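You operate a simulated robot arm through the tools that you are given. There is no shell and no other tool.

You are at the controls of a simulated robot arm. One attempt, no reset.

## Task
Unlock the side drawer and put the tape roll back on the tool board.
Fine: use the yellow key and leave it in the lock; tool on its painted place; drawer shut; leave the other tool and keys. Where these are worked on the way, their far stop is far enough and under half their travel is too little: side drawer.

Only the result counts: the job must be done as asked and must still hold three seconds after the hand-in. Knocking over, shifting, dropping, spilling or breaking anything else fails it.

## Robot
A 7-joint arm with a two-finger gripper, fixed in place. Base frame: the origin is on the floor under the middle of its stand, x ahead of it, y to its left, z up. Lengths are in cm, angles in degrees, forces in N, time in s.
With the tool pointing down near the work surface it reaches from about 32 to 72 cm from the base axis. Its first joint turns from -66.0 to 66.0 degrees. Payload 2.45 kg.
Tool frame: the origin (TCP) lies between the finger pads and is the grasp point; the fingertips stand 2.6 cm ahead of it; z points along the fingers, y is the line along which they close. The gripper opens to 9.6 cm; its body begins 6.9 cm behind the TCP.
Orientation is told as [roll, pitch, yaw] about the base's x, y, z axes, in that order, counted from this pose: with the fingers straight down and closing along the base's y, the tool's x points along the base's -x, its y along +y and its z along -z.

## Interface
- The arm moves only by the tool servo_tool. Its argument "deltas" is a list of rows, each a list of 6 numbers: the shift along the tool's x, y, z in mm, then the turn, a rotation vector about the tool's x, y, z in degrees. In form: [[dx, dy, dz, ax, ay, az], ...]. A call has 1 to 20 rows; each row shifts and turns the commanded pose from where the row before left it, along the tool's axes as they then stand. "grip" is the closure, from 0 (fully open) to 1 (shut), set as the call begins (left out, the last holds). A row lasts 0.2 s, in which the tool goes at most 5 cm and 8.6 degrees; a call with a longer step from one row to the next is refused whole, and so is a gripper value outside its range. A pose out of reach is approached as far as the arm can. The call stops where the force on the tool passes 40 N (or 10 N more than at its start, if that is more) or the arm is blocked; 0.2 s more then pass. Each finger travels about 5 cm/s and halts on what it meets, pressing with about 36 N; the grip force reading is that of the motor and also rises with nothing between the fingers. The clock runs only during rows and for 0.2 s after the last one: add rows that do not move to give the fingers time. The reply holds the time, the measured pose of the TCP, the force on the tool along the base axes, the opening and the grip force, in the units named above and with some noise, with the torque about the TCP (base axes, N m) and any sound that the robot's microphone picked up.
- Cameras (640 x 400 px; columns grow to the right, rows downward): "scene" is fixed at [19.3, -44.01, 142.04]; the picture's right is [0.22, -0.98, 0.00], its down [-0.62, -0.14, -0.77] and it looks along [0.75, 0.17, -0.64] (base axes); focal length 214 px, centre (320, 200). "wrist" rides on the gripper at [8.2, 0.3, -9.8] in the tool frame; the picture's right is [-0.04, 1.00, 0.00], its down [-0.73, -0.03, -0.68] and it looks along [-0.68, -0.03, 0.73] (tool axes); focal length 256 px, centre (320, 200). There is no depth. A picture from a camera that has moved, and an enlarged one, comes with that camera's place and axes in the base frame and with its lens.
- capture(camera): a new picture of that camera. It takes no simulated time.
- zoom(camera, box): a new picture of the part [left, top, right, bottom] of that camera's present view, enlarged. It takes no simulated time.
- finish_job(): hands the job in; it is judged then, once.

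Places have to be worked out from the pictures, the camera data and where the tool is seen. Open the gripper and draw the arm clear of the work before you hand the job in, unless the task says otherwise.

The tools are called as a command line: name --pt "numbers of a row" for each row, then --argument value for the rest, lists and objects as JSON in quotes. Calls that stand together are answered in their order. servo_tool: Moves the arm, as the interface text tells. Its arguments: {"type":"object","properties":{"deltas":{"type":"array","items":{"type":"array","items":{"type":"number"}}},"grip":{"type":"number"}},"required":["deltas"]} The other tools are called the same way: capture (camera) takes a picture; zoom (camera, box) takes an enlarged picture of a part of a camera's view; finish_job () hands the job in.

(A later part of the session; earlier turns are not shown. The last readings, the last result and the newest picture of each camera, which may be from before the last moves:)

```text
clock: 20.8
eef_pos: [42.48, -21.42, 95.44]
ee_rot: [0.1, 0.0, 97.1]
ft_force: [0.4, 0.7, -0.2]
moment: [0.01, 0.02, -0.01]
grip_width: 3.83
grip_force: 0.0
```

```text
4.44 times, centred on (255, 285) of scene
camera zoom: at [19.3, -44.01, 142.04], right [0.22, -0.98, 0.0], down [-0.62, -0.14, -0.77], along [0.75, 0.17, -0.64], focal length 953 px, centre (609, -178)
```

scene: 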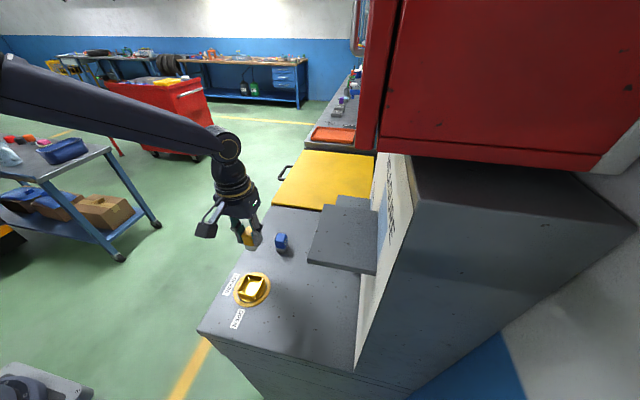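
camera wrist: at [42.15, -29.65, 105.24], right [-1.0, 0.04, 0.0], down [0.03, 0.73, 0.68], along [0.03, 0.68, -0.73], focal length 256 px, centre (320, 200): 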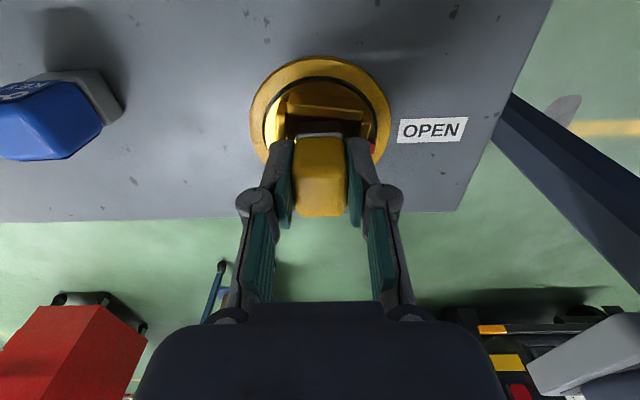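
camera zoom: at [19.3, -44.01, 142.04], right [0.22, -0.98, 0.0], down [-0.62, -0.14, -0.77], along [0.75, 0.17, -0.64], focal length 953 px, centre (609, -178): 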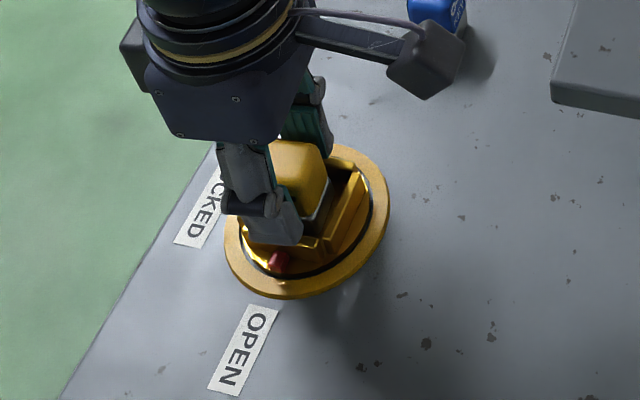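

The key is released and stands in the open lock. I rise straight up, turn yaw back to 0, and move out to the +y side to look at the drawer front.

servo_tool --pt "0 0 -15 0 0 0" --pt "0 0 -30 0 0 0" --pt "0 0 -35 0 0 0" --pt "0 0 -35 0 0 0" --pt "0 0 0 0 0 8.1" --pt "0 0 0 0 0 8.1" --pt "0 0 0 0 0 8.1" --pt "0 0 0 0 0 8.1" --pt "0 0 0 0 0 8.1" --pt "0 0 0 0 0 8.1" --pt "0 0 0 0 0 8.1" --pt "0 0 0 0 0 8.1" --pt "0 0 0 0 0 8.1" --pt "0 0 0 0 0 8.1" --pt "0 0 0 0 0 8.1" --pt "0 0 0 0 0 7.9"

servo_tool --pt "0 40 0 0 0 0" --pt "0 40 0 0 0 0" --pt "0 40 0 0 0 0" --pt "0 40 0 0 0 0" --pt "0 40 0 0 0 0" --pt "0 40 0 0 0 0" --pt "0 40 0 0 0 0" --pt "0 0 0 8 0 0" --pt "0 0 0 8 0 0" --pt "0 0 0 8 0 0" --pt "0 0 0 8 0 0" --pt "0 0 0 8 0 0" --pt "0 0 0 8 0 0" --grip 0.3

capture --camera "wrist"

capture --camera "scene"

```text
clock: 24.2
eef_pos: [42.39, -21.43, 107.03]
ee_rot: [0.0, 0.0, -0.1]
ft_force: [0.4, -1.0, -0.2]
moment: [-0.03, -0.02, 0.01]
grip_width: 3.81
grip_force: 0.0
```

```text
clock: 27.0
eef_pos: [42.37, 6.63, 107.06]
ee_rot: [-48.2, 0.0, 0.1]
ft_force: [0.4, 0.2, -0.5]
moment: [-0.01, -0.02, 0.02]
grip_width: 6.71
grip_force: 0.0
```

```text
taken
camera wrist: at [34.21, 14.16, 113.36], right [0.04, 0.67, -0.74], down [0.73, 0.49, 0.48], along [0.68, -0.56, -0.47], focal length 256 px, centre (320, 200)
```

wrist: 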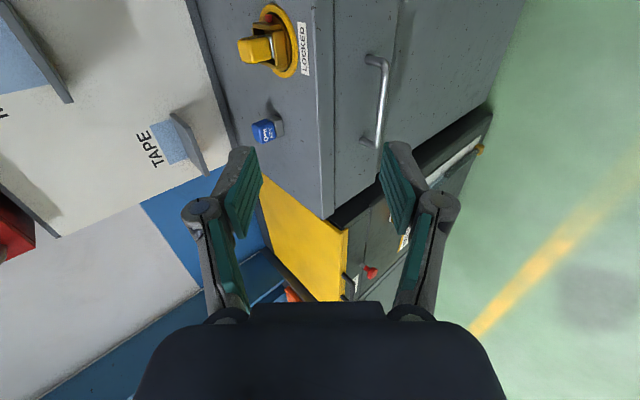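

```text
taken
```

scene: 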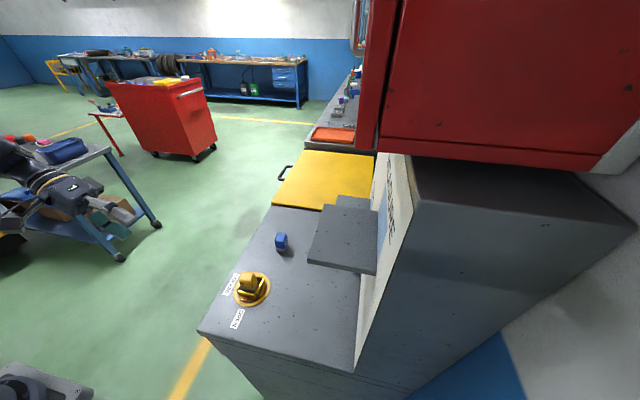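

zoom --camera "wrist" --box '[220, 0, 540, 200]'

zoom --camera "scene" --box '[210, 240, 300, 330]'

zoom --camera "wrist" --box '[0, 0, 220, 240]'

```text
2.00 times, centred on (380, 100) of wrist
camera zoom: at [34.21, 14.16, 113.36], right [0.04, 0.67, -0.74], down [0.73, 0.49, 0.48], along [0.68, -0.56, -0.47], focal length 512 px, centre (200, 400)
```

zoom: 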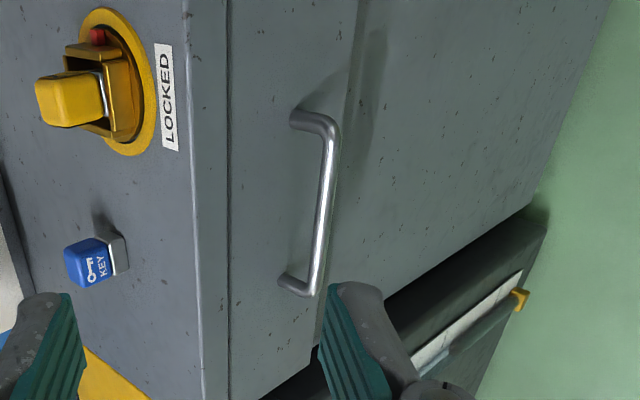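

```text
4.44 times, centred on (255, 285) of scene
camera zoom: at [19.3, -44.01, 142.04], right [0.22, -0.98, 0.0], down [-0.62, -0.14, -0.77], along [0.75, 0.17, -0.64], focal length 953 px, centre (609, -178)
```

zoom: 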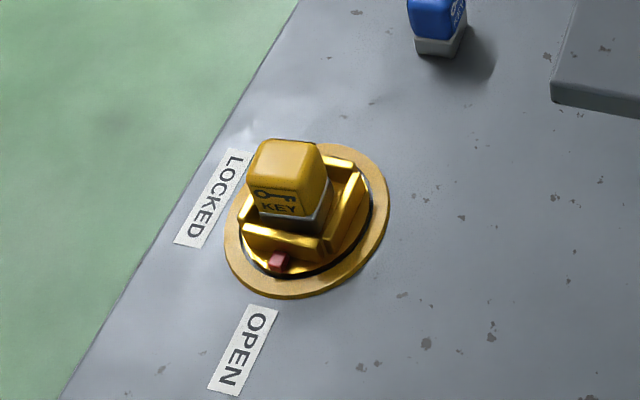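

```text
1.67 times, centred on (110, 120) of wrist
camera zoom: at [34.21, 14.16, 113.36], right [0.04, 0.67, -0.74], down [0.73, 0.49, 0.48], along [0.68, -0.56, -0.47], focal length 427 px, centre (670, 333)
```

zoom: 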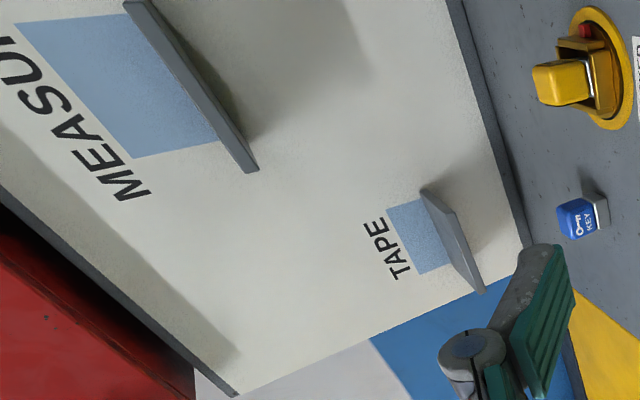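

The drawer front spans about z 72–86, with its handle bar about x 46–58.5, y≈-10.2, z≈79.5. I level the tool to point at -y and lower it to handle height, staying outside.

servo_tool --pt "0 0 0 8.3 0 0" --pt "0 0 0 8.3 0 0" --pt "0 0 0 8.4 0 0" --pt "0 0 0 8.4 0 0" --pt "0 0 0 8.4 0 0" --pt "-14 40 0 0 0 0" --pt "-14 40 0 0 0 0" --pt "-14 40 0 0 0 0" --pt "-14 40 0 0 0 0" --pt "-14 40 0 0 0 0" --pt "-14 40 0 0 0 0" --pt "-14 35 0 0 0 0" --grip 0.3

capture --camera "wrist"

capture --camera "scene"

```text
clock: 29.6
eef_pos: [52.19, 6.99, 79.61]
ee_rot: [-89.8, 0.0, 0.0]
ft_force: [-0.2, 0.1, 1.0]
moment: [0.02, -0.01, -0.02]
grip_width: 6.71
grip_force: 0.1
```

```text
taken
camera wrist: at [44.01, 16.8, 79.23], right [0.04, 0.0, -1.0], down [0.73, 0.68, 0.03], along [0.68, -0.73, 0.02], focal length 256 px, centre (320, 200)
```

wrist: 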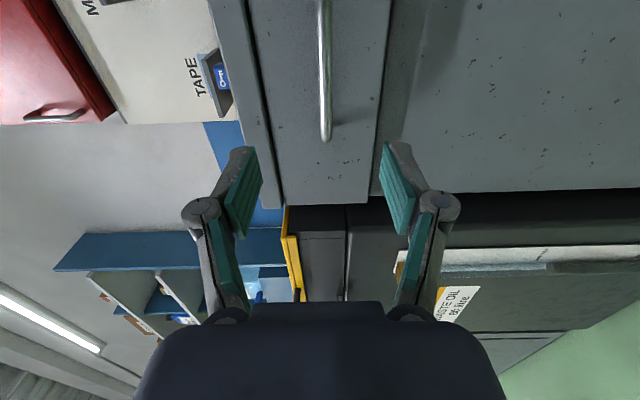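

```text
taken
```

scene: 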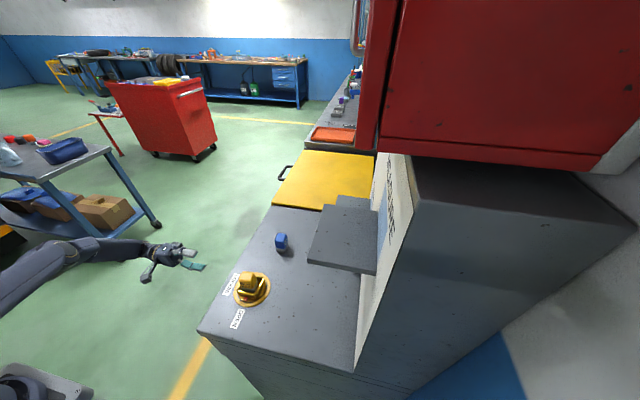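

The bar is at z≈79.0. I go down 6 mm and approach, pausing to check before the bar.

servo_tool --pt "0 6 0 0 0 0" --pt "0 0 35 0 0 0" --pt "0 0 35 0 0 0" --pt "0 0 30 0 0 0"

capture --camera "wrist"

```text
clock: 30.6
eef_pos: [52.33, -3.22, 79.09]
ee_rot: [-89.8, 0.0, -0.1]
ft_force: [-0.4, -0.3, -0.4]
moment: [0.01, 0.01, 0.0]
grip_width: 6.71
grip_force: 0.2
```

```text
taken
camera wrist: at [44.07, 6.67, 78.8], right [0.04, 0.0, -1.0], down [0.73, 0.68, 0.03], along [0.68, -0.73, 0.02], focal length 256 px, centre (320, 200)
```

wrist: 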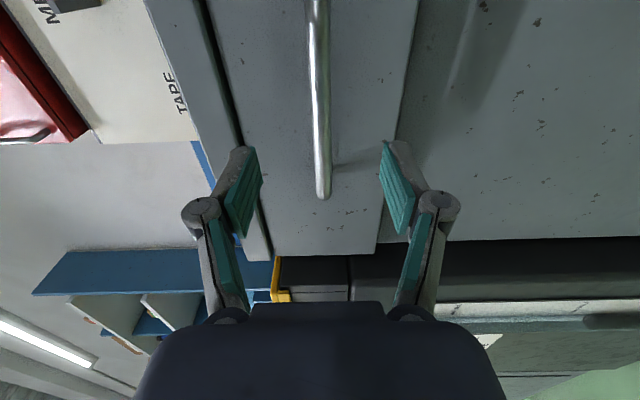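

zoom --camera "wrist" --box '[260, 100, 400, 210]'

zoom --camera "scene" --box '[100, 200, 260, 320]'

```text
3.64 times, centred on (330, 155) of wrist
camera zoom: at [44.07, 6.67, 78.8], right [0.04, 0.0, -1.0], down [0.73, 0.68, 0.03], along [0.68, -0.73, 0.02], focal length 931 px, centre (284, 364)
```

zoom: 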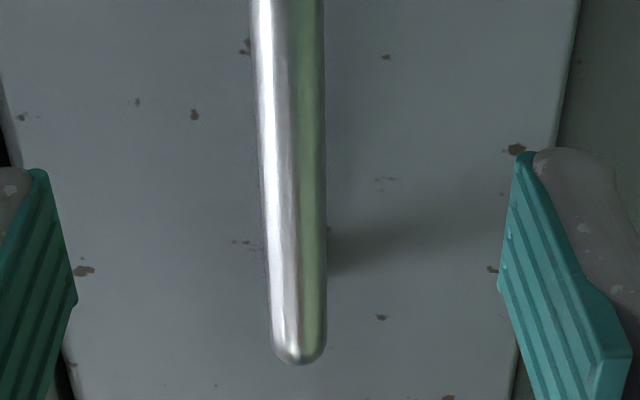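

```text
3.33 times, centred on (180, 260) of scene
camera zoom: at [19.3, -44.0, 142.04], right [0.22, -0.98, 0.0], down [-0.62, -0.14, -0.77], along [0.75, 0.17, -0.64], focal length 715 px, centre (787, 0)
```

zoom: 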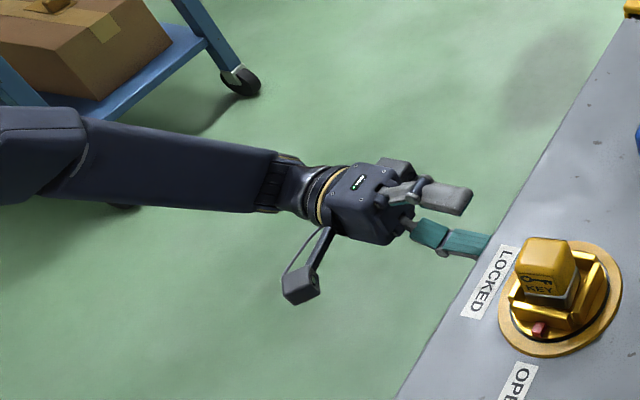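

The bar lies between the fingers at the tool's height. I advance to y≈-9.4 and close on it.

servo_tool --pt "0 0 25 0 0 0" --pt "0 0 22 0 0 0" --pt "0 0 15 0 0 0"

capture --camera "wrist"

zoom --camera "scene" --box '[160, 200, 280, 290]'

```text
clock: 31.4
eef_pos: [52.32, -9.6, 78.85]
ee_rot: [-89.9, 0.1, -0.1]
ft_force: [-0.3, 1.2, 0.1]
moment: [0.0, -0.02, 0.01]
grip_width: 6.72
grip_force: 0.1
```

```text
taken
camera wrist: at [44.07, 0.31, 78.52], right [0.04, 0.0, -1.0], down [0.73, 0.68, 0.03], along [0.68, -0.73, 0.02], focal length 256 px, centre (320, 200)
```

wrist: 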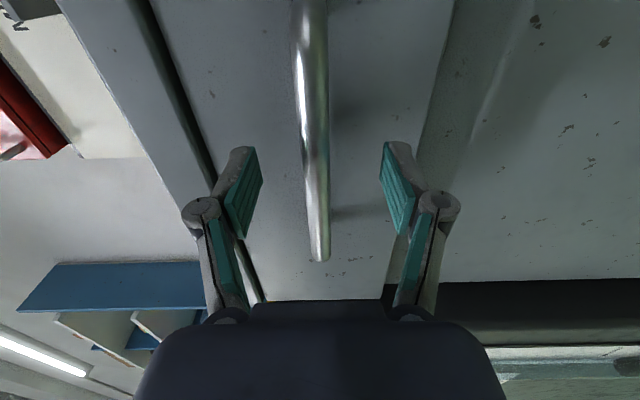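

```text
4.44 times, centred on (220, 245) of scene
camera zoom: at [19.3, -44.01, 142.04], right [0.22, -0.98, 0.0], down [-0.62, -0.14, -0.77], along [0.75, 0.17, -0.64], focal length 953 px, centre (764, 0)
```

zoom: 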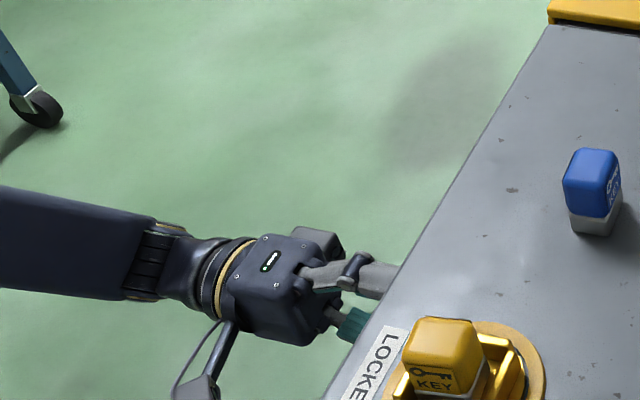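

The bar is between the pads, slightly ahead of the TCP. I close the gripper on it.

servo_tool --pt "0 0 0 0 0 0" --pt "0 0 0 0 0 0" --pt "0 0 0 0 0 0" --pt "0 0 0 0 0 0" --pt "0 0 0 0 0 0" --grip 1

capture --camera "wrist"

```text
clock: 32.6
eef_pos: [52.24, -9.47, 79.02]
ee_rot: [-90.1, -0.1, 0.1]
ft_force: [-3.3, 1.8, 18.0]
moment: [-0.16, 0.08, -0.27]
grip_width: 1.29
grip_force: 39.3
```

```text
taken
camera wrist: at [44.06, 0.31, 78.61], right [0.04, 0.0, -1.0], down [0.73, 0.68, 0.03], along [0.68, -0.73, 0.03], focal length 256 px, centre (320, 200)
```

wrist: 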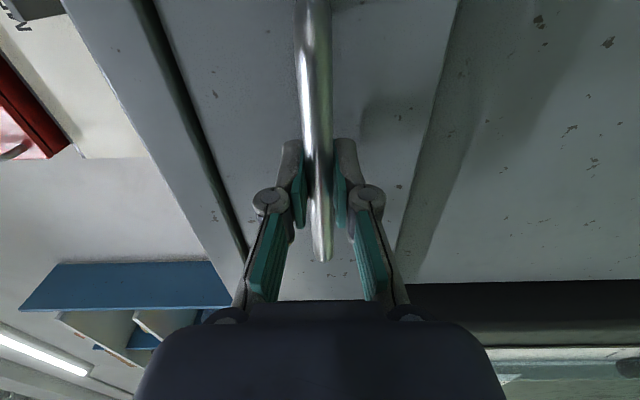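

The handle is gripped (1.29 cm). I relieve the vertical offset by 3 mm up and start pulling the drawer toward +y.

servo_tool --pt "0 -3 0 0 0 0" --pt "0 0 -8 0 0 0" --pt "0 0 -12 0 0 0" --pt "0 0 -15 0 0 0" --pt "0 0 -15 0 0 0"

capture --camera "wrist"

```text
clock: 33.8
eef_pos: [52.27, -4.55, 78.97]
ee_rot: [-89.7, 0.1, -0.1]
ft_force: [-9.0, 0.7, -4.3]
moment: [0.05, -0.1, 0.97]
grip_width: 1.27
grip_force: 39.5
```

```text
taken
camera wrist: at [44.06, 5.4, 78.69], right [0.04, 0.0, -1.0], down [0.73, 0.68, 0.03], along [0.68, -0.73, 0.02], focal length 256 px, centre (320, 200)
```

wrist: 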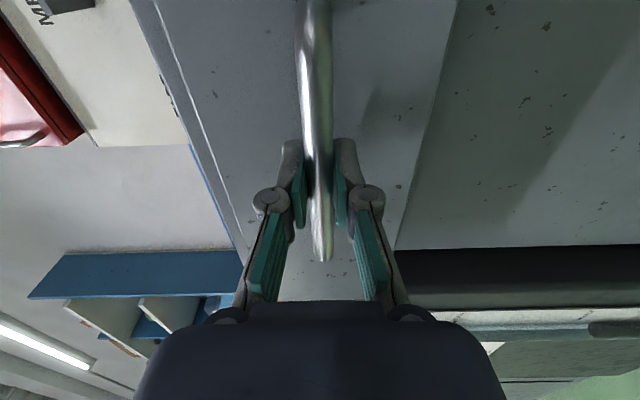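

The drawer comes along. I keep pulling.

servo_tool --pt "0 0 -18 0 0 0" --pt "0 0 -18 0 0 0" --pt "0 0 -18 0 0 0" --pt "0 0 -18 0 0 0" --pt "0 0 -18 0 0 0" --pt "0 0 -18 0 0 0" --pt "0 0 -18 0 0 0" --pt "0 0 0 0 0 0"

capture --camera "wrist"

capture --camera "scene"

```text
clock: 35.6
eef_pos: [52.32, 7.97, 79.08]
ee_rot: [-89.8, 0.1, -0.1]
ft_force: [-16.9, 1.2, -16.1]
moment: [0.08, -0.08, 0.71]
grip_width: 1.27
grip_force: 39.9
```

```text
taken
camera wrist: at [44.08, 17.82, 78.7], right [0.04, 0.01, -1.0], down [0.74, 0.68, 0.03], along [0.68, -0.74, 0.02], focal length 256 px, centre (320, 200)
```

wrist: 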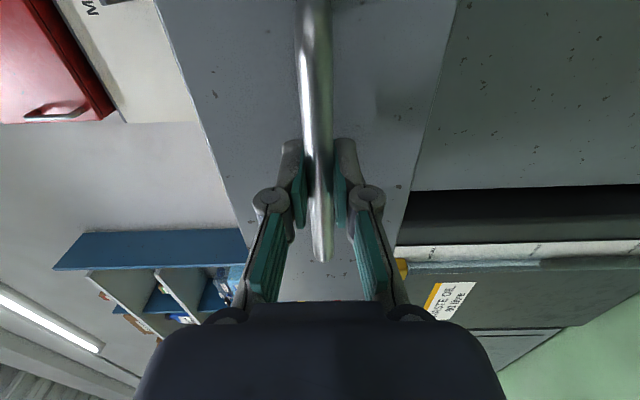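

```text
taken
```

scene: 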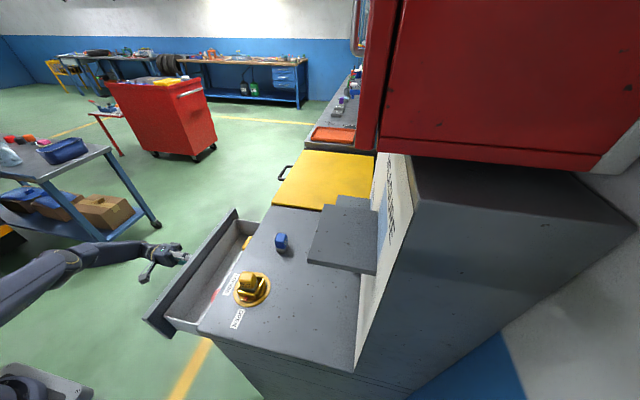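

The drawer is ~17 cm open with things visible inside. I ease the sideways/vertical strain and pull on toward the stop.

servo_tool --pt "2 2 0 0 0 0" --pt "0 0 -18 0 0 0" --pt "0 0 -18 0 0 0" --pt "0 0 -18 0 0 0" --pt "0 0 -15 0 0 0" --pt "0 0 0 0 0 0"

capture --camera "scene"

```text
clock: 36.5
eef_pos: [52.04, 11.23, 78.97]
ee_rot: [-88.4, 0.0, 0.8]
ft_force: [4.9, -0.2, -8.1]
moment: [0.14, 0.01, 0.97]
grip_width: 1.3
grip_force: 39.5
out of reach, approached as far as the arm can: row 3, 4
stopped in row 4: the force on the tool passed its limit at 64 N (the readings are from after the stop); the commanded pose is now the measured one
```

```text
taken
```

scene: 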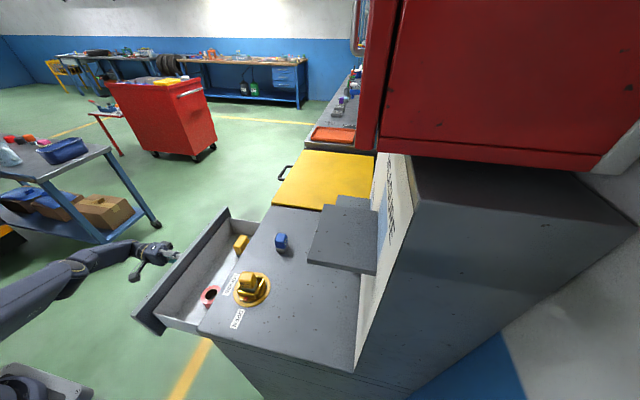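

The pull met a limit at y≈11.2 (about 20.7 cm travel), and the red tape roll and a yellow tool are now visible in the drawer. I zoom in.

zoom --camera "scene" --box '[120, 200, 280, 350]'

capture --camera "wrist"

```text
2.67 times, centred on (200, 275) of scene
camera zoom: at [19.32, -44.0, 142.04], right [0.22, -0.98, 0.0], down [-0.62, -0.14, -0.77], along [0.75, 0.17, -0.64], focal length 572 px, centre (640, 0)
```

zoom: 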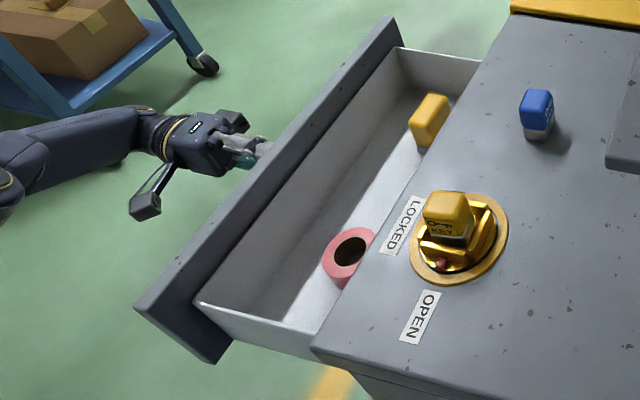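

```text
taken
camera wrist: at [43.67, 21.05, 78.91], right [0.04, 0.03, -1.0], down [0.72, 0.69, 0.05], along [0.69, -0.72, 0.01], focal length 256 px, centre (320, 200)
```

wrist: 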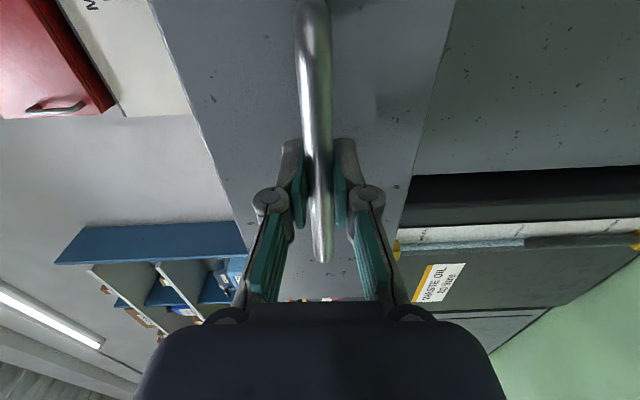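

The tape roll (pink) lies flat near (43,-4) in the drawer and the yellow tool is further in. I open the fingers and back off the handle, drifting toward -x for reach.

servo_tool --pt "0 0 0 0 0 0" --pt "0 0 0 0 0 0" --pt "0 0 0 0 0 0" --pt "0 0 0 0 0 0" --grip 0.2

servo_tool --pt "8 0 -10 0 0 0" --pt "8 0 -10 0 0 0" --pt "8 0 -10 0 0 0" --pt "8 0 -10 0 0 0"

capture --camera "wrist"

capture --camera "scene"

```text
clock: 37.5
eef_pos: [51.98, 11.28, 79.09]
ee_rot: [-88.7, 0.0, 0.6]
ft_force: [-0.4, 0.2, 0.8]
moment: [-0.02, 0.0, -0.01]
grip_width: 7.68
grip_force: 0.0
```

```text
clock: 38.5
eef_pos: [48.51, 15.2, 79.3]
ee_rot: [-88.5, 0.0, 0.7]
ft_force: [-1.0, 0.7, 0.3]
moment: [0.02, 0.0, 0.01]
grip_width: 7.65
grip_force: 0.0
```

```text
taken
camera wrist: at [40.25, 25.01, 79.15], right [0.04, 0.03, -1.0], down [0.72, 0.69, 0.05], along [0.69, -0.73, 0.01], focal length 256 px, centre (320, 200)
```

wrist: 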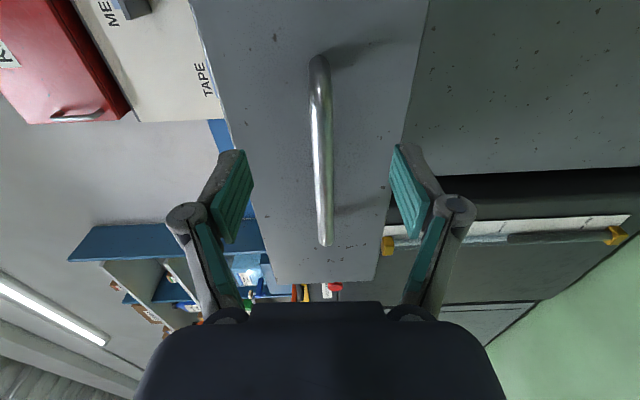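

```text
taken
```

scene: 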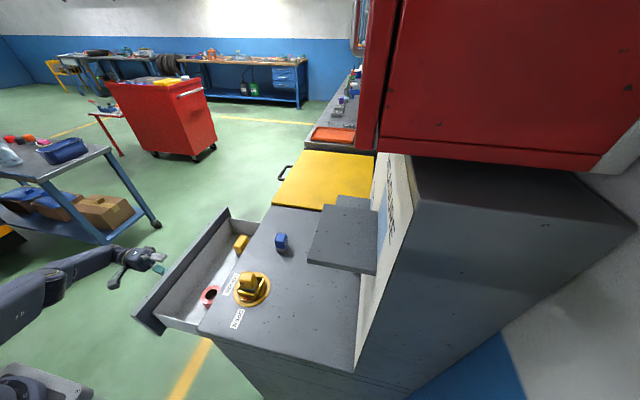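

The gripper is clear of the handle. I rise, rotate the fingers back to straight down, and move above the roll for a look down.

servo_tool --pt "0 0 -10 0 0 0" --pt "0 -40 0 0 0 0" --pt "0 -40 0 0 0 0" --pt "0 -40 0 0 0 0" --pt "0 -40 0 0 0 0" --pt "0 -40 0 0 0 0" --pt "0 -40 0 0 0 0" --pt "0 -40 0 0 0 0" --pt "0 0 0 -8.5 0 0" --pt "0 0 0 -8.5 0 0" --pt "0 0 0 -8.5 0 0" --pt "0 0 0 -8.5 0 0" --pt "0 0 0 -8.5 0 0" --pt "0 0 0 -8.5 0 0" --pt "0 0 0 -8.5 0 0" --pt "0 0 0 -8.5 0 0" --pt "0 0 0 -8.5 0 0" --pt "0 0 0 -8.5 0 0" --pt "0 0 0 -3.5 0 0" --grip 0

capture --camera "wrist"

```text
clock: 42.5
eef_pos: [48.35, 15.17, 107.57]
ee_rot: [-0.1, 0.0, 0.8]
ft_force: [-0.6, -0.3, 0.0]
moment: [0.02, 0.0, 0.0]
grip_width: 9.6
grip_force: 0.0
out of reach, approached as far as the arm can: row 1
```

```text
taken
camera wrist: at [40.05, 15.39, 117.33], right [0.03, 1.0, 0.0], down [0.73, -0.02, 0.68], along [0.68, -0.02, -0.73], focal length 256 px, centre (320, 200)
```

wrist: 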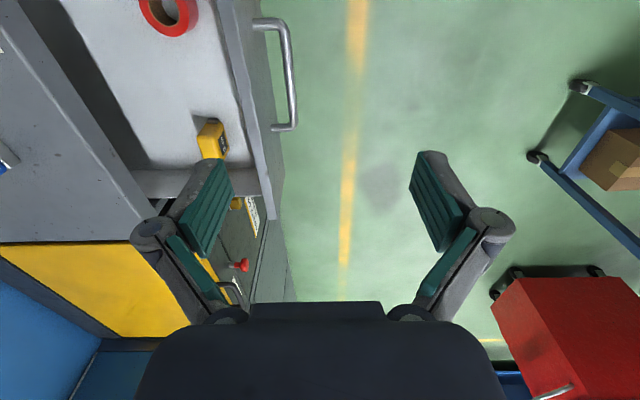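

The drawer interior shows the red roll and the yellow measure. I move over the roll for a closer look.

servo_tool --pt "0 0 0 0 0 0.8" --pt "8 -38 10 0 0 0" --pt "8 -38 10 0 0 0" --pt "8 -38 10 0 0 0" --pt "0 -38 10 0 0 0" --pt "0 -35 0 0 0 0"

capture --camera "wrist"

zoom --camera "wrist" --box '[200, 0, 400, 140]'

```text
clock: 43.9
eef_pos: [45.93, -3.62, 103.5]
ee_rot: [-0.2, 0.0, -0.1]
ft_force: [0.1, 0.2, -0.5]
moment: [0.03, -0.01, 0.03]
grip_width: 9.64
grip_force: 0.0
```

```text
taken
camera wrist: at [37.72, -3.24, 113.25], right [0.04, 1.0, 0.0], down [0.73, -0.03, 0.68], along [0.68, -0.03, -0.73], focal length 256 px, centre (320, 200)
```

wrist: 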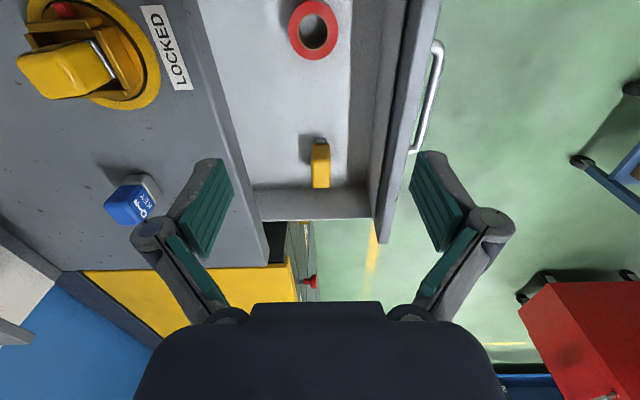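

```text
2.86 times, centred on (300, 70) of wrist
camera zoom: at [37.72, -3.24, 113.25], right [0.04, 1.0, 0.0], down [0.73, -0.03, 0.68], along [0.68, -0.03, -0.73], focal length 731 px, centre (377, 571)
```

zoom: 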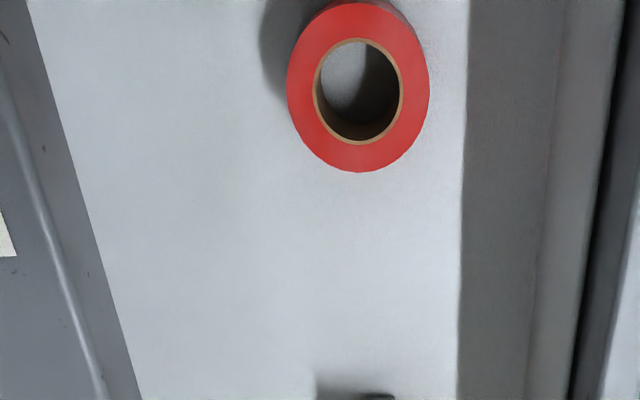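

zoom --camera "scene" --box '[190, 275, 240, 315]'

zoom --camera "scene" --box '[120, 200, 280, 350]'

```text
10.00 times, centred on (215, 295) of scene
camera zoom: at [19.3, -44.01, 142.04], right [0.22, -0.98, 0.0], down [-0.62, -0.14, -0.77], along [0.75, 0.17, -0.64], focal length 2145 px, centre (1370, -750)
```

zoom: 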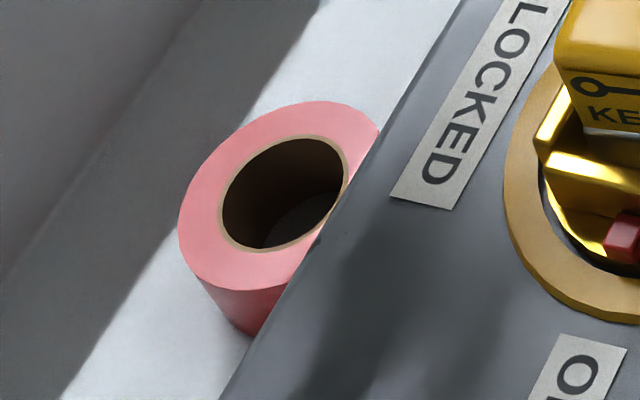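

```text
2.67 times, centred on (200, 275) of scene
camera zoom: at [19.3, -44.01, 142.04], right [0.22, -0.98, 0.0], down [-0.62, -0.14, -0.77], along [0.75, 0.17, -0.64], focal length 572 px, centre (640, 0)
```

zoom: 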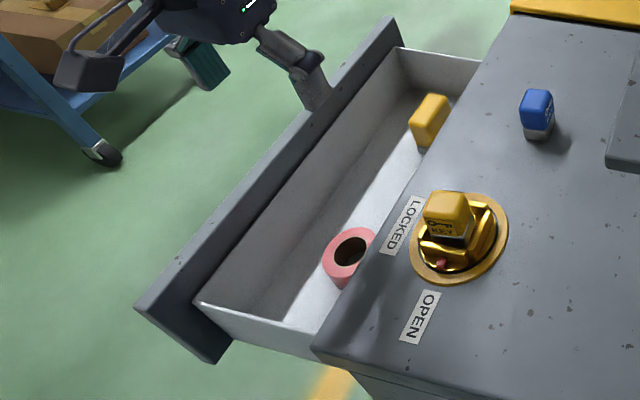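

The roll is ~6 cm across with a 3.7 cm hole, centre ≈ (43.5,-4.3), top z≈77.8. Before picking it I check how far the arm reaches at the TAPE shelf and measure the shelf from close by.

servo_tool --pt "0 0 -35 0 0 0" --pt "0 0 -35 0 0 0" --pt "0 0 -35 0 0 0" --pt "-30 -30 0 0 0 0" --pt "-30 -35 0 0 0 0" --pt "-30 -35 0 0 0 0" --pt "-20 -40 0 0 0 0" --pt "0 -40 0 0 0 0" --pt "0 -40 0 0 0 0" --pt "0 -30 0 0 0 0" --grip 0.3

capture --camera "wrist"

capture --camera "scene"

```text
clock: 46.1
eef_pos: [56.75, -28.76, 114.38]
ee_rot: [0.0, 0.0, -0.2]
ft_force: [-0.9, 0.4, 0.9]
moment: [0.01, -0.03, 0.02]
grip_width: 6.72
grip_force: 0.1
```

```text
taken
camera wrist: at [48.44, -28.31, 124.1], right [0.04, 1.0, 0.0], down [0.73, -0.03, 0.68], along [0.68, -0.03, -0.73], focal length 256 px, centre (320, 200)
```

wrist: 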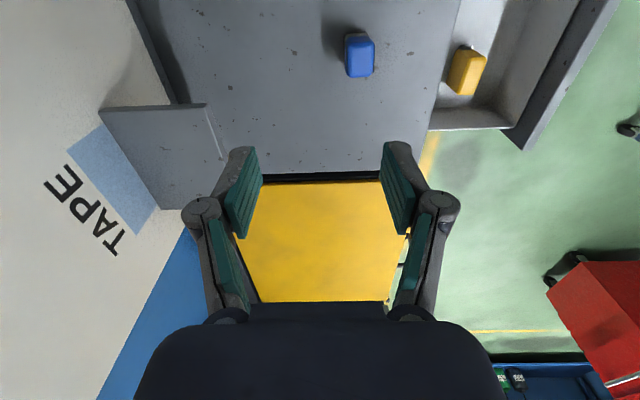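

```text
taken
```

scene: 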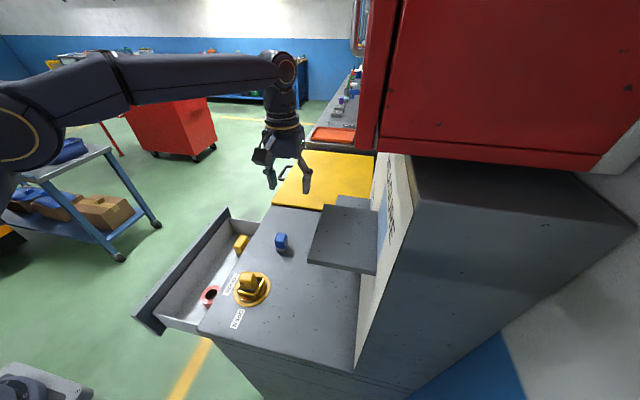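

zoom --camera "wrist" --box '[30, 60, 250, 260]'

```text
2.00 times, centred on (140, 160) of wrist
camera zoom: at [48.44, -28.31, 124.1], right [0.04, 1.0, 0.0], down [0.73, -0.03, 0.68], along [0.68, -0.03, -0.73], focal length 512 px, centre (680, 280)
```

zoom: 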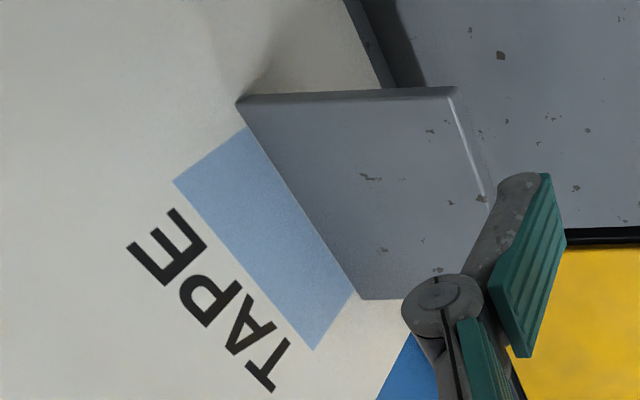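

Combined views put the TAPE shelf top at z≈102.8, x 57–69, y -38.5 to -48 (board). I test the reach there with a yaw of -60° and a 20° outward tilt, staying above the shelf.

servo_tool --pt "0 0 0 0 0 8.5" --pt "0 0 0 0 0 8.5" --pt "0 0 0 0 0 8.5" --pt "0 0 0 0 0 8.5" --pt "0 0 0 0 0 8.5" --pt "0 0 0 0 0 8.5" --pt "0 0 0 0 0 8.8" --pt "0 0 0 0 -6.7 0" --pt "0 0 0 0 -6.7 0" --pt "0 0 0 0 -6.6 0"

servo_tool --pt "-28 -5 26 0 0 0" --pt "-28 -5 26 0 0 0" --pt "-28 -5 26 0 0 0" --pt "-28 -5 26 0 0 0"

capture --camera "wrist"

capture --camera "scene"

```text
refused: row 7 steps farther than a row can; nothing moved
```

```text
clock: 47.1
eef_pos: [64.17, -29.03, 103.89]
ee_rot: [-0.2, 0.0, -0.2]
ft_force: [0.1, 0.0, -0.7]
moment: [0.01, 0.01, 0.01]
grip_width: 6.72
grip_force: 0.0
out of reach, approached as far as the arm can: row 3, 4
```

```text
taken
camera wrist: at [56.04, -28.58, 113.57], right [0.04, 1.0, 0.0], down [0.73, -0.03, 0.68], along [0.68, -0.03, -0.73], focal length 256 px, centre (320, 200)
```

wrist: 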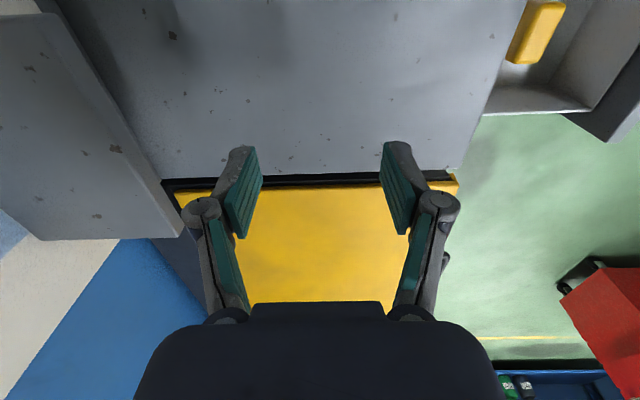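

```text
taken
```

scene: 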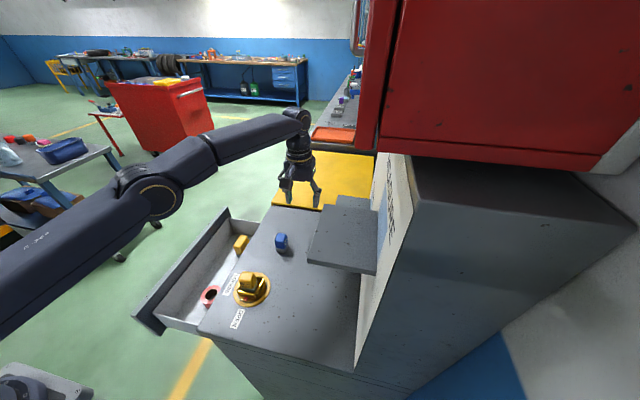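

The rotation call was refused (row too large), so only the translation ran; nothing was touched. I back off and up, then do the yaw and tilt in smaller rows.

servo_tool --pt "25 0 -25 0 0 0" --pt "25 0 -25 0 0 0" --pt "25 0 -30 0 0 0" --pt "0 0 0 0 0 7.5" --pt "0 0 0 0 0 7.5" --pt "0 0 0 0 0 7.5" --pt "0 0 0 0 0 7.5" --pt "0 0 0 0 0 7.5" --pt "0 0 0 0 0 7.5" --pt "0 0 0 0 0 7.5" --pt "0 0 0 0 0 7.5" --pt "0 0 0 0 -6.7 0" --pt "0 0 0 0 -6.7 0" --pt "0 0 0 0 -6.6 0"

capture --camera "wrist"

```text
clock: 50.1
eef_pos: [56.97, -28.88, 111.78]
ee_rot: [-0.1, -20.3, -60.1]
ft_force: [0.1, -0.5, 0.6]
moment: [-0.03, 0.02, -0.01]
grip_width: 6.73
grip_force: 0.1
```

```text
taken
camera wrist: at [51.71, -19.11, 118.15], right [0.89, 0.46, 0.01], down [0.2, -0.41, 0.89], along [0.42, -0.79, -0.45], focal length 256 px, centre (320, 200)
```

wrist: 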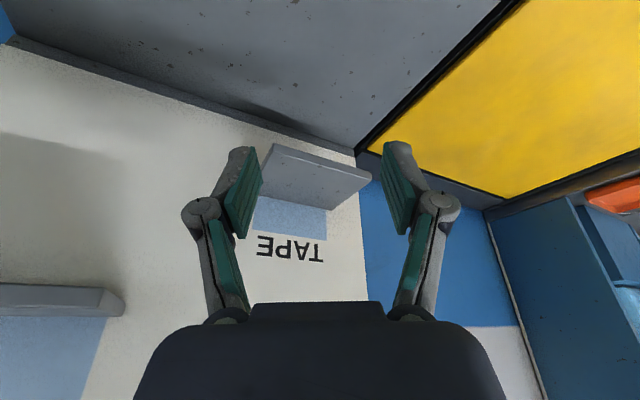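

I now see the TAPE shelf between the fingers. I move in above it to test the reach at about (62.5,-42.2,108.5).

servo_tool --pt "-25 -4 16 0 0 0" --pt "-25 -4 16 0 0 0" --pt "-25 -4 16 0 0 0" --pt "-25 -4 16 0 0 0" --pt "-23 -3 16 0 0 0"

capture --camera "wrist"

capture --camera "scene"

```text
clock: 51.3
eef_pos: [62.48, -42.26, 108.32]
ee_rot: [-0.1, -20.1, -60.1]
ft_force: [-0.3, 0.0, -0.2]
moment: [0.03, 0.04, 0.0]
grip_width: 6.72
grip_force: 0.1
```

```text
taken
camera wrist: at [57.25, -32.5, 114.76], right [0.89, 0.47, 0.01], down [0.2, -0.41, 0.89], along [0.42, -0.78, -0.46], focal length 256 px, centre (320, 200)
```

wrist: 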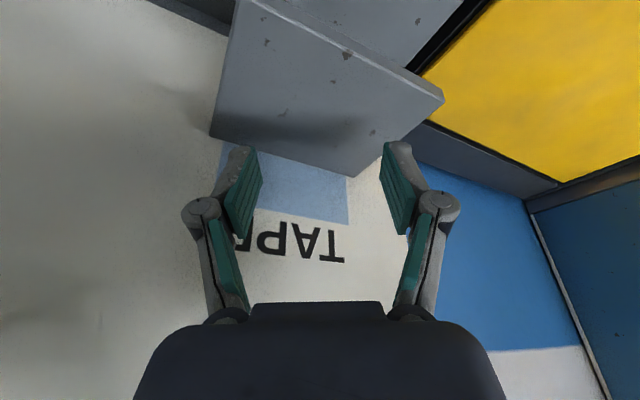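

```text
taken
```

scene: 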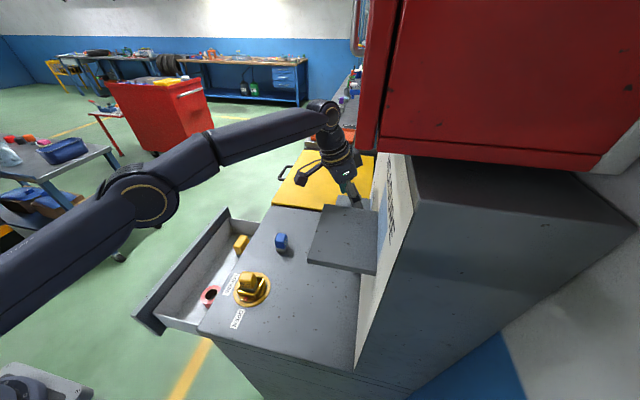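

The pose is reachable with the 20° tilt. I test the final placing height (TCP z≈106.2, tips about 1 cm above the shelf).

servo_tool --pt "2 0.5 10 0 0 0" --pt "2 0.5 11 0 0 0"

capture --camera "wrist"

zoom --camera "scene" --box '[290, 90, 430, 230]'

```text
clock: 51.9
eef_pos: [62.73, -42.51, 106.32]
ee_rot: [0.0, -20.0, -60.2]
ft_force: [0.3, -0.1, -0.6]
moment: [0.0, 0.0, -0.03]
grip_width: 6.7
grip_force: 0.0
```

```text
taken
camera wrist: at [57.46, -32.77, 112.71], right [0.89, 0.46, 0.01], down [0.2, -0.41, 0.89], along [0.42, -0.79, -0.46], focal length 256 px, centre (320, 200)
```

wrist: 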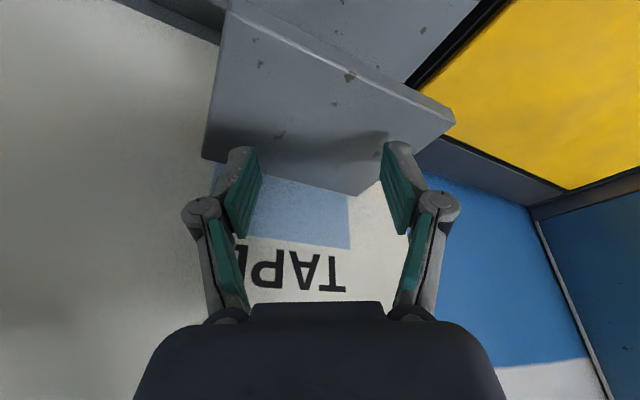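

```text
2.86 times, centred on (360, 160) of scene
camera zoom: at [19.3, -44.01, 142.04], right [0.22, -0.98, 0.0], down [-0.62, -0.14, -0.77], along [0.75, 0.17, -0.64], focal length 613 px, centre (206, 314)
```

zoom: 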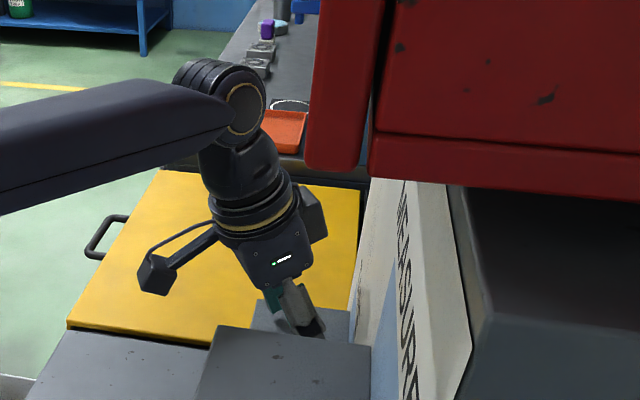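

The placing pose works at z≈106.3 (shelf top triangulates to ≈102.7). I back out, turn yaw to 0 keeping the 20° tilt, and return above the drawer.

servo_tool --pt "25 4 -16 0 0 0" --pt "25 4 -16 0 0 0" --pt "25 4 -16 0 0 0" --pt "25 4 -16 0 0 0" --pt "25 4 -16 0 0 0" --pt "0 0 0 -2.565 0 -7.05" --pt "0 0 0 -2.565 0 -7.05" --pt "0 0 0 -2.565 0 -7.05" --pt "0 0 0 -2.565 0 -7.05" --pt "0 0 0 -2.565 0 -7.05" --pt "0 0 0 -2.565 0 -7.05" --pt "0 0 0 -2.565 0 -7.05" --pt "0 0 0 -2.565 0 -7.05" --grip 0.1

```text
clock: 54.7
eef_pos: [57.19, -28.95, 109.71]
ee_rot: [-0.3, -20.0, 0.1]
ft_force: [0.1, -0.7, -0.2]
moment: [-0.01, -0.01, 0.05]
grip_width: 8.63
grip_force: 0.0
```

Yaw is 0 with pitch -20 as intended. I move over the drawer above the roll.

servo_tool --pt "24 35 6 0 0 0" --pt "24 35 6 0 0 0" --pt "24 35 6 0 0 0" --pt "24 35 6 0 0 0" --pt "24 35 6 0 0 0" --pt "24 35 6 0 0 0" --pt "24 36 6 0 0 0"

capture --camera "wrist"

zoom --camera "scene" --box '[120, 180, 300, 350]'

```text
clock: 56.3
eef_pos: [42.82, -3.94, 99.93]
ee_rot: [-0.1, -19.9, -0.1]
ft_force: [-0.7, 0.4, 0.4]
moment: [-0.03, -0.04, 0.03]
grip_width: 8.64
grip_force: 0.1
```

```text
taken
camera wrist: at [31.79, -3.58, 106.43], right [0.04, 1.0, 0.01], down [0.46, -0.03, 0.89], along [0.89, -0.03, -0.46], focal length 256 px, centre (320, 200)
```

wrist: 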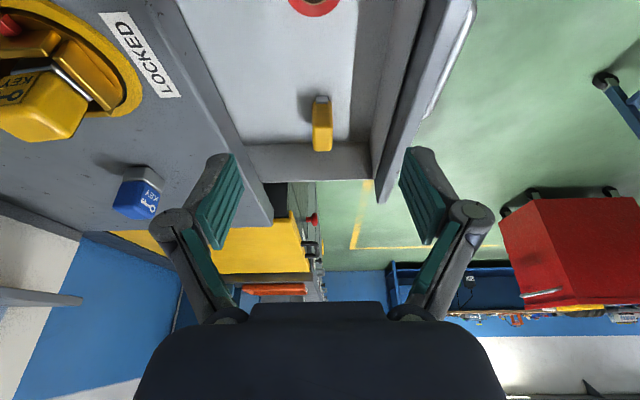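

```text
2.35 times, centred on (210, 265) of scene
camera zoom: at [19.3, -44.01, 142.04], right [0.22, -0.98, 0.0], down [-0.62, -0.14, -0.77], along [0.75, 0.17, -0.64], focal length 505 px, centre (579, 47)
```

zoom: 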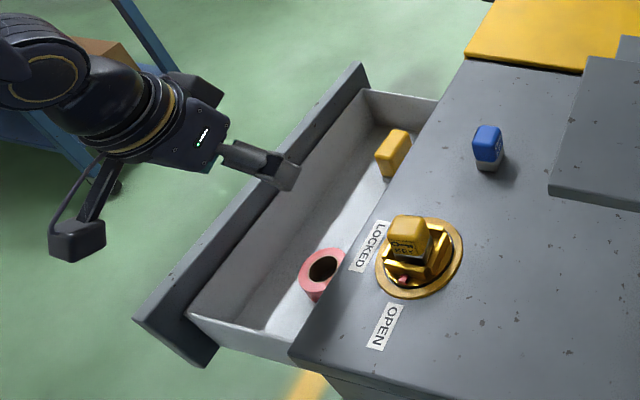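

The drawer side walls are about z≈82, so the camera needs care on that side. I descend partway (TCP z≈84) to check the roll's position between the fingers.

servo_tool --pt "13.5 -1 37.5 0 0 0" --pt "13.5 -1 37.5 0 0 0" --pt "13.5 -1 37.5 0 0 0" --pt "13.5 -1 37.5 0 0 0"

capture --camera "wrist"

zoom --camera "scene" --box '[120, 220, 260, 350]'

```text
clock: 57.3
eef_pos: [42.75, -4.89, 84.0]
ee_rot: [-0.2, -20.2, 0.0]
ft_force: [0.2, -0.3, 0.4]
moment: [-0.02, -0.01, 0.01]
grip_width: 8.63
grip_force: 0.0
```

```text
taken
camera wrist: at [31.65, -4.44, 90.4], right [0.04, 1.0, 0.01], down [0.46, -0.03, 0.89], along [0.89, -0.03, -0.46], focal length 256 px, centre (320, 200)
```

wrist: 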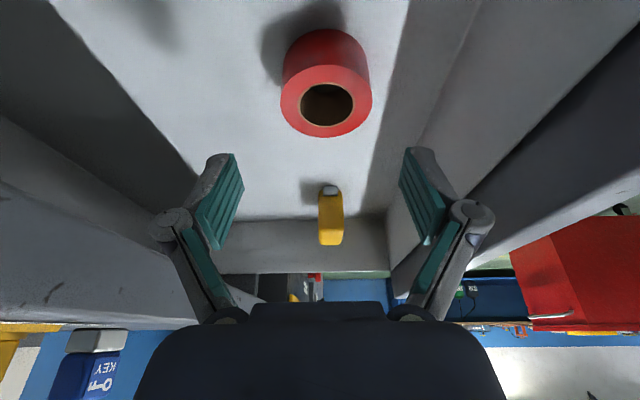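

```text
3.08 times, centred on (190, 285) of scene
camera zoom: at [19.3, -44.01, 142.04], right [0.22, -0.98, 0.0], down [-0.62, -0.14, -0.77], along [0.75, 0.17, -0.64], focal length 660 px, centre (720, -62)
```

zoom: 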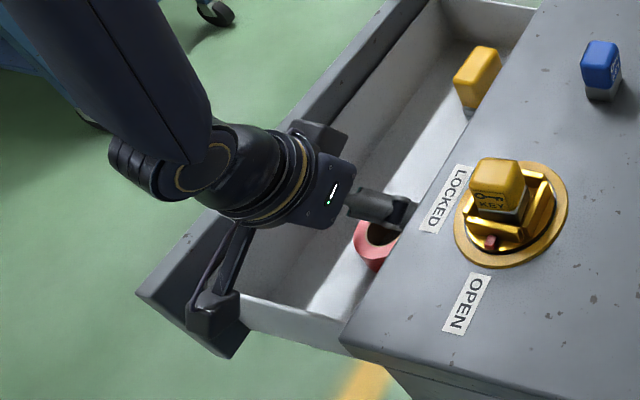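

zoom --camera "wrist" --box '[240, 0, 420, 160]'

```text
2.50 times, centred on (330, 80) of wrist
camera zoom: at [31.65, -4.44, 90.4], right [0.04, 1.0, 0.01], down [0.46, -0.03, 0.89], along [0.89, -0.03, -0.46], focal length 640 px, centre (295, 500)
```

zoom: 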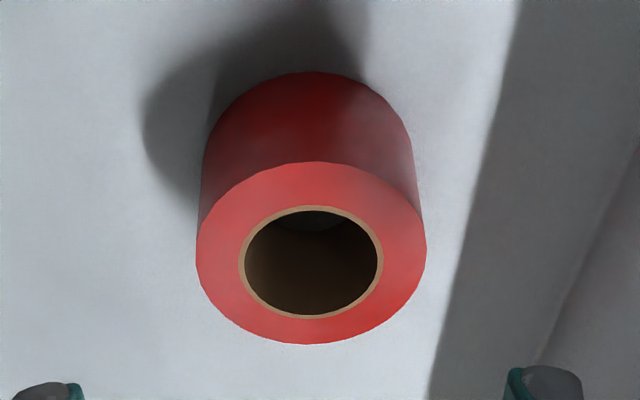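

The roll measures: centre (43.75,-4.3), top z≈77.3, base ≈73.8. The camera block will pass outside the side wall; I descend to grasp height.

servo_tool --pt "4.3 2 15.5 0 0 0" --pt "4.3 2 15.5 0 0 0" --pt "4.3 2 15.5 0 0 0" --pt "4.3 0 15.5 0 0 0"

capture --camera "wrist"

zoom --camera "scene" --box '[120, 220, 260, 350]'

```text
clock: 58.3
eef_pos: [43.43, -4.38, 77.6]
ee_rot: [-0.2, -20.0, -0.1]
ft_force: [-0.1, -0.5, 0.2]
moment: [0.0, 0.02, -0.01]
grip_width: 8.64
grip_force: 0.1
```

```text
taken
camera wrist: at [32.37, -3.87, 83.98], right [0.04, 1.0, 0.01], down [0.46, -0.03, 0.89], along [0.89, -0.03, -0.46], focal length 256 px, centre (320, 200)
```

wrist: 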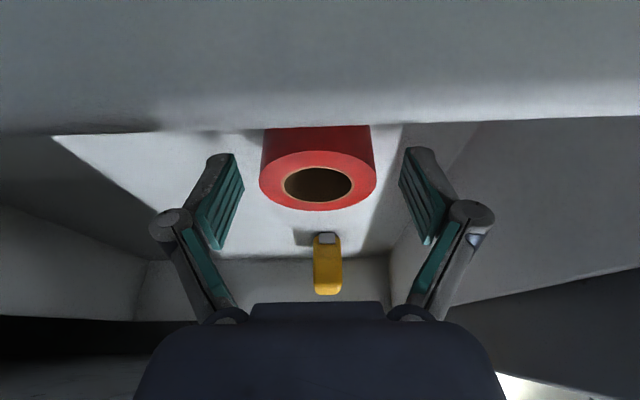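

```text
3.08 times, centred on (190, 285) of scene
camera zoom: at [19.3, -44.01, 142.04], right [0.22, -0.98, 0.0], down [-0.62, -0.14, -0.77], along [0.75, 0.17, -0.64], focal length 660 px, centre (720, -62)
```

zoom: 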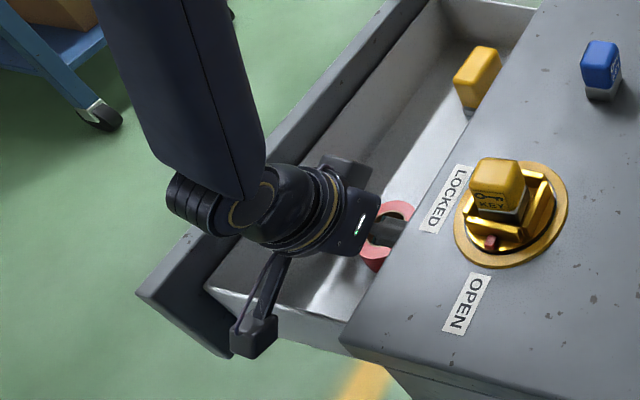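

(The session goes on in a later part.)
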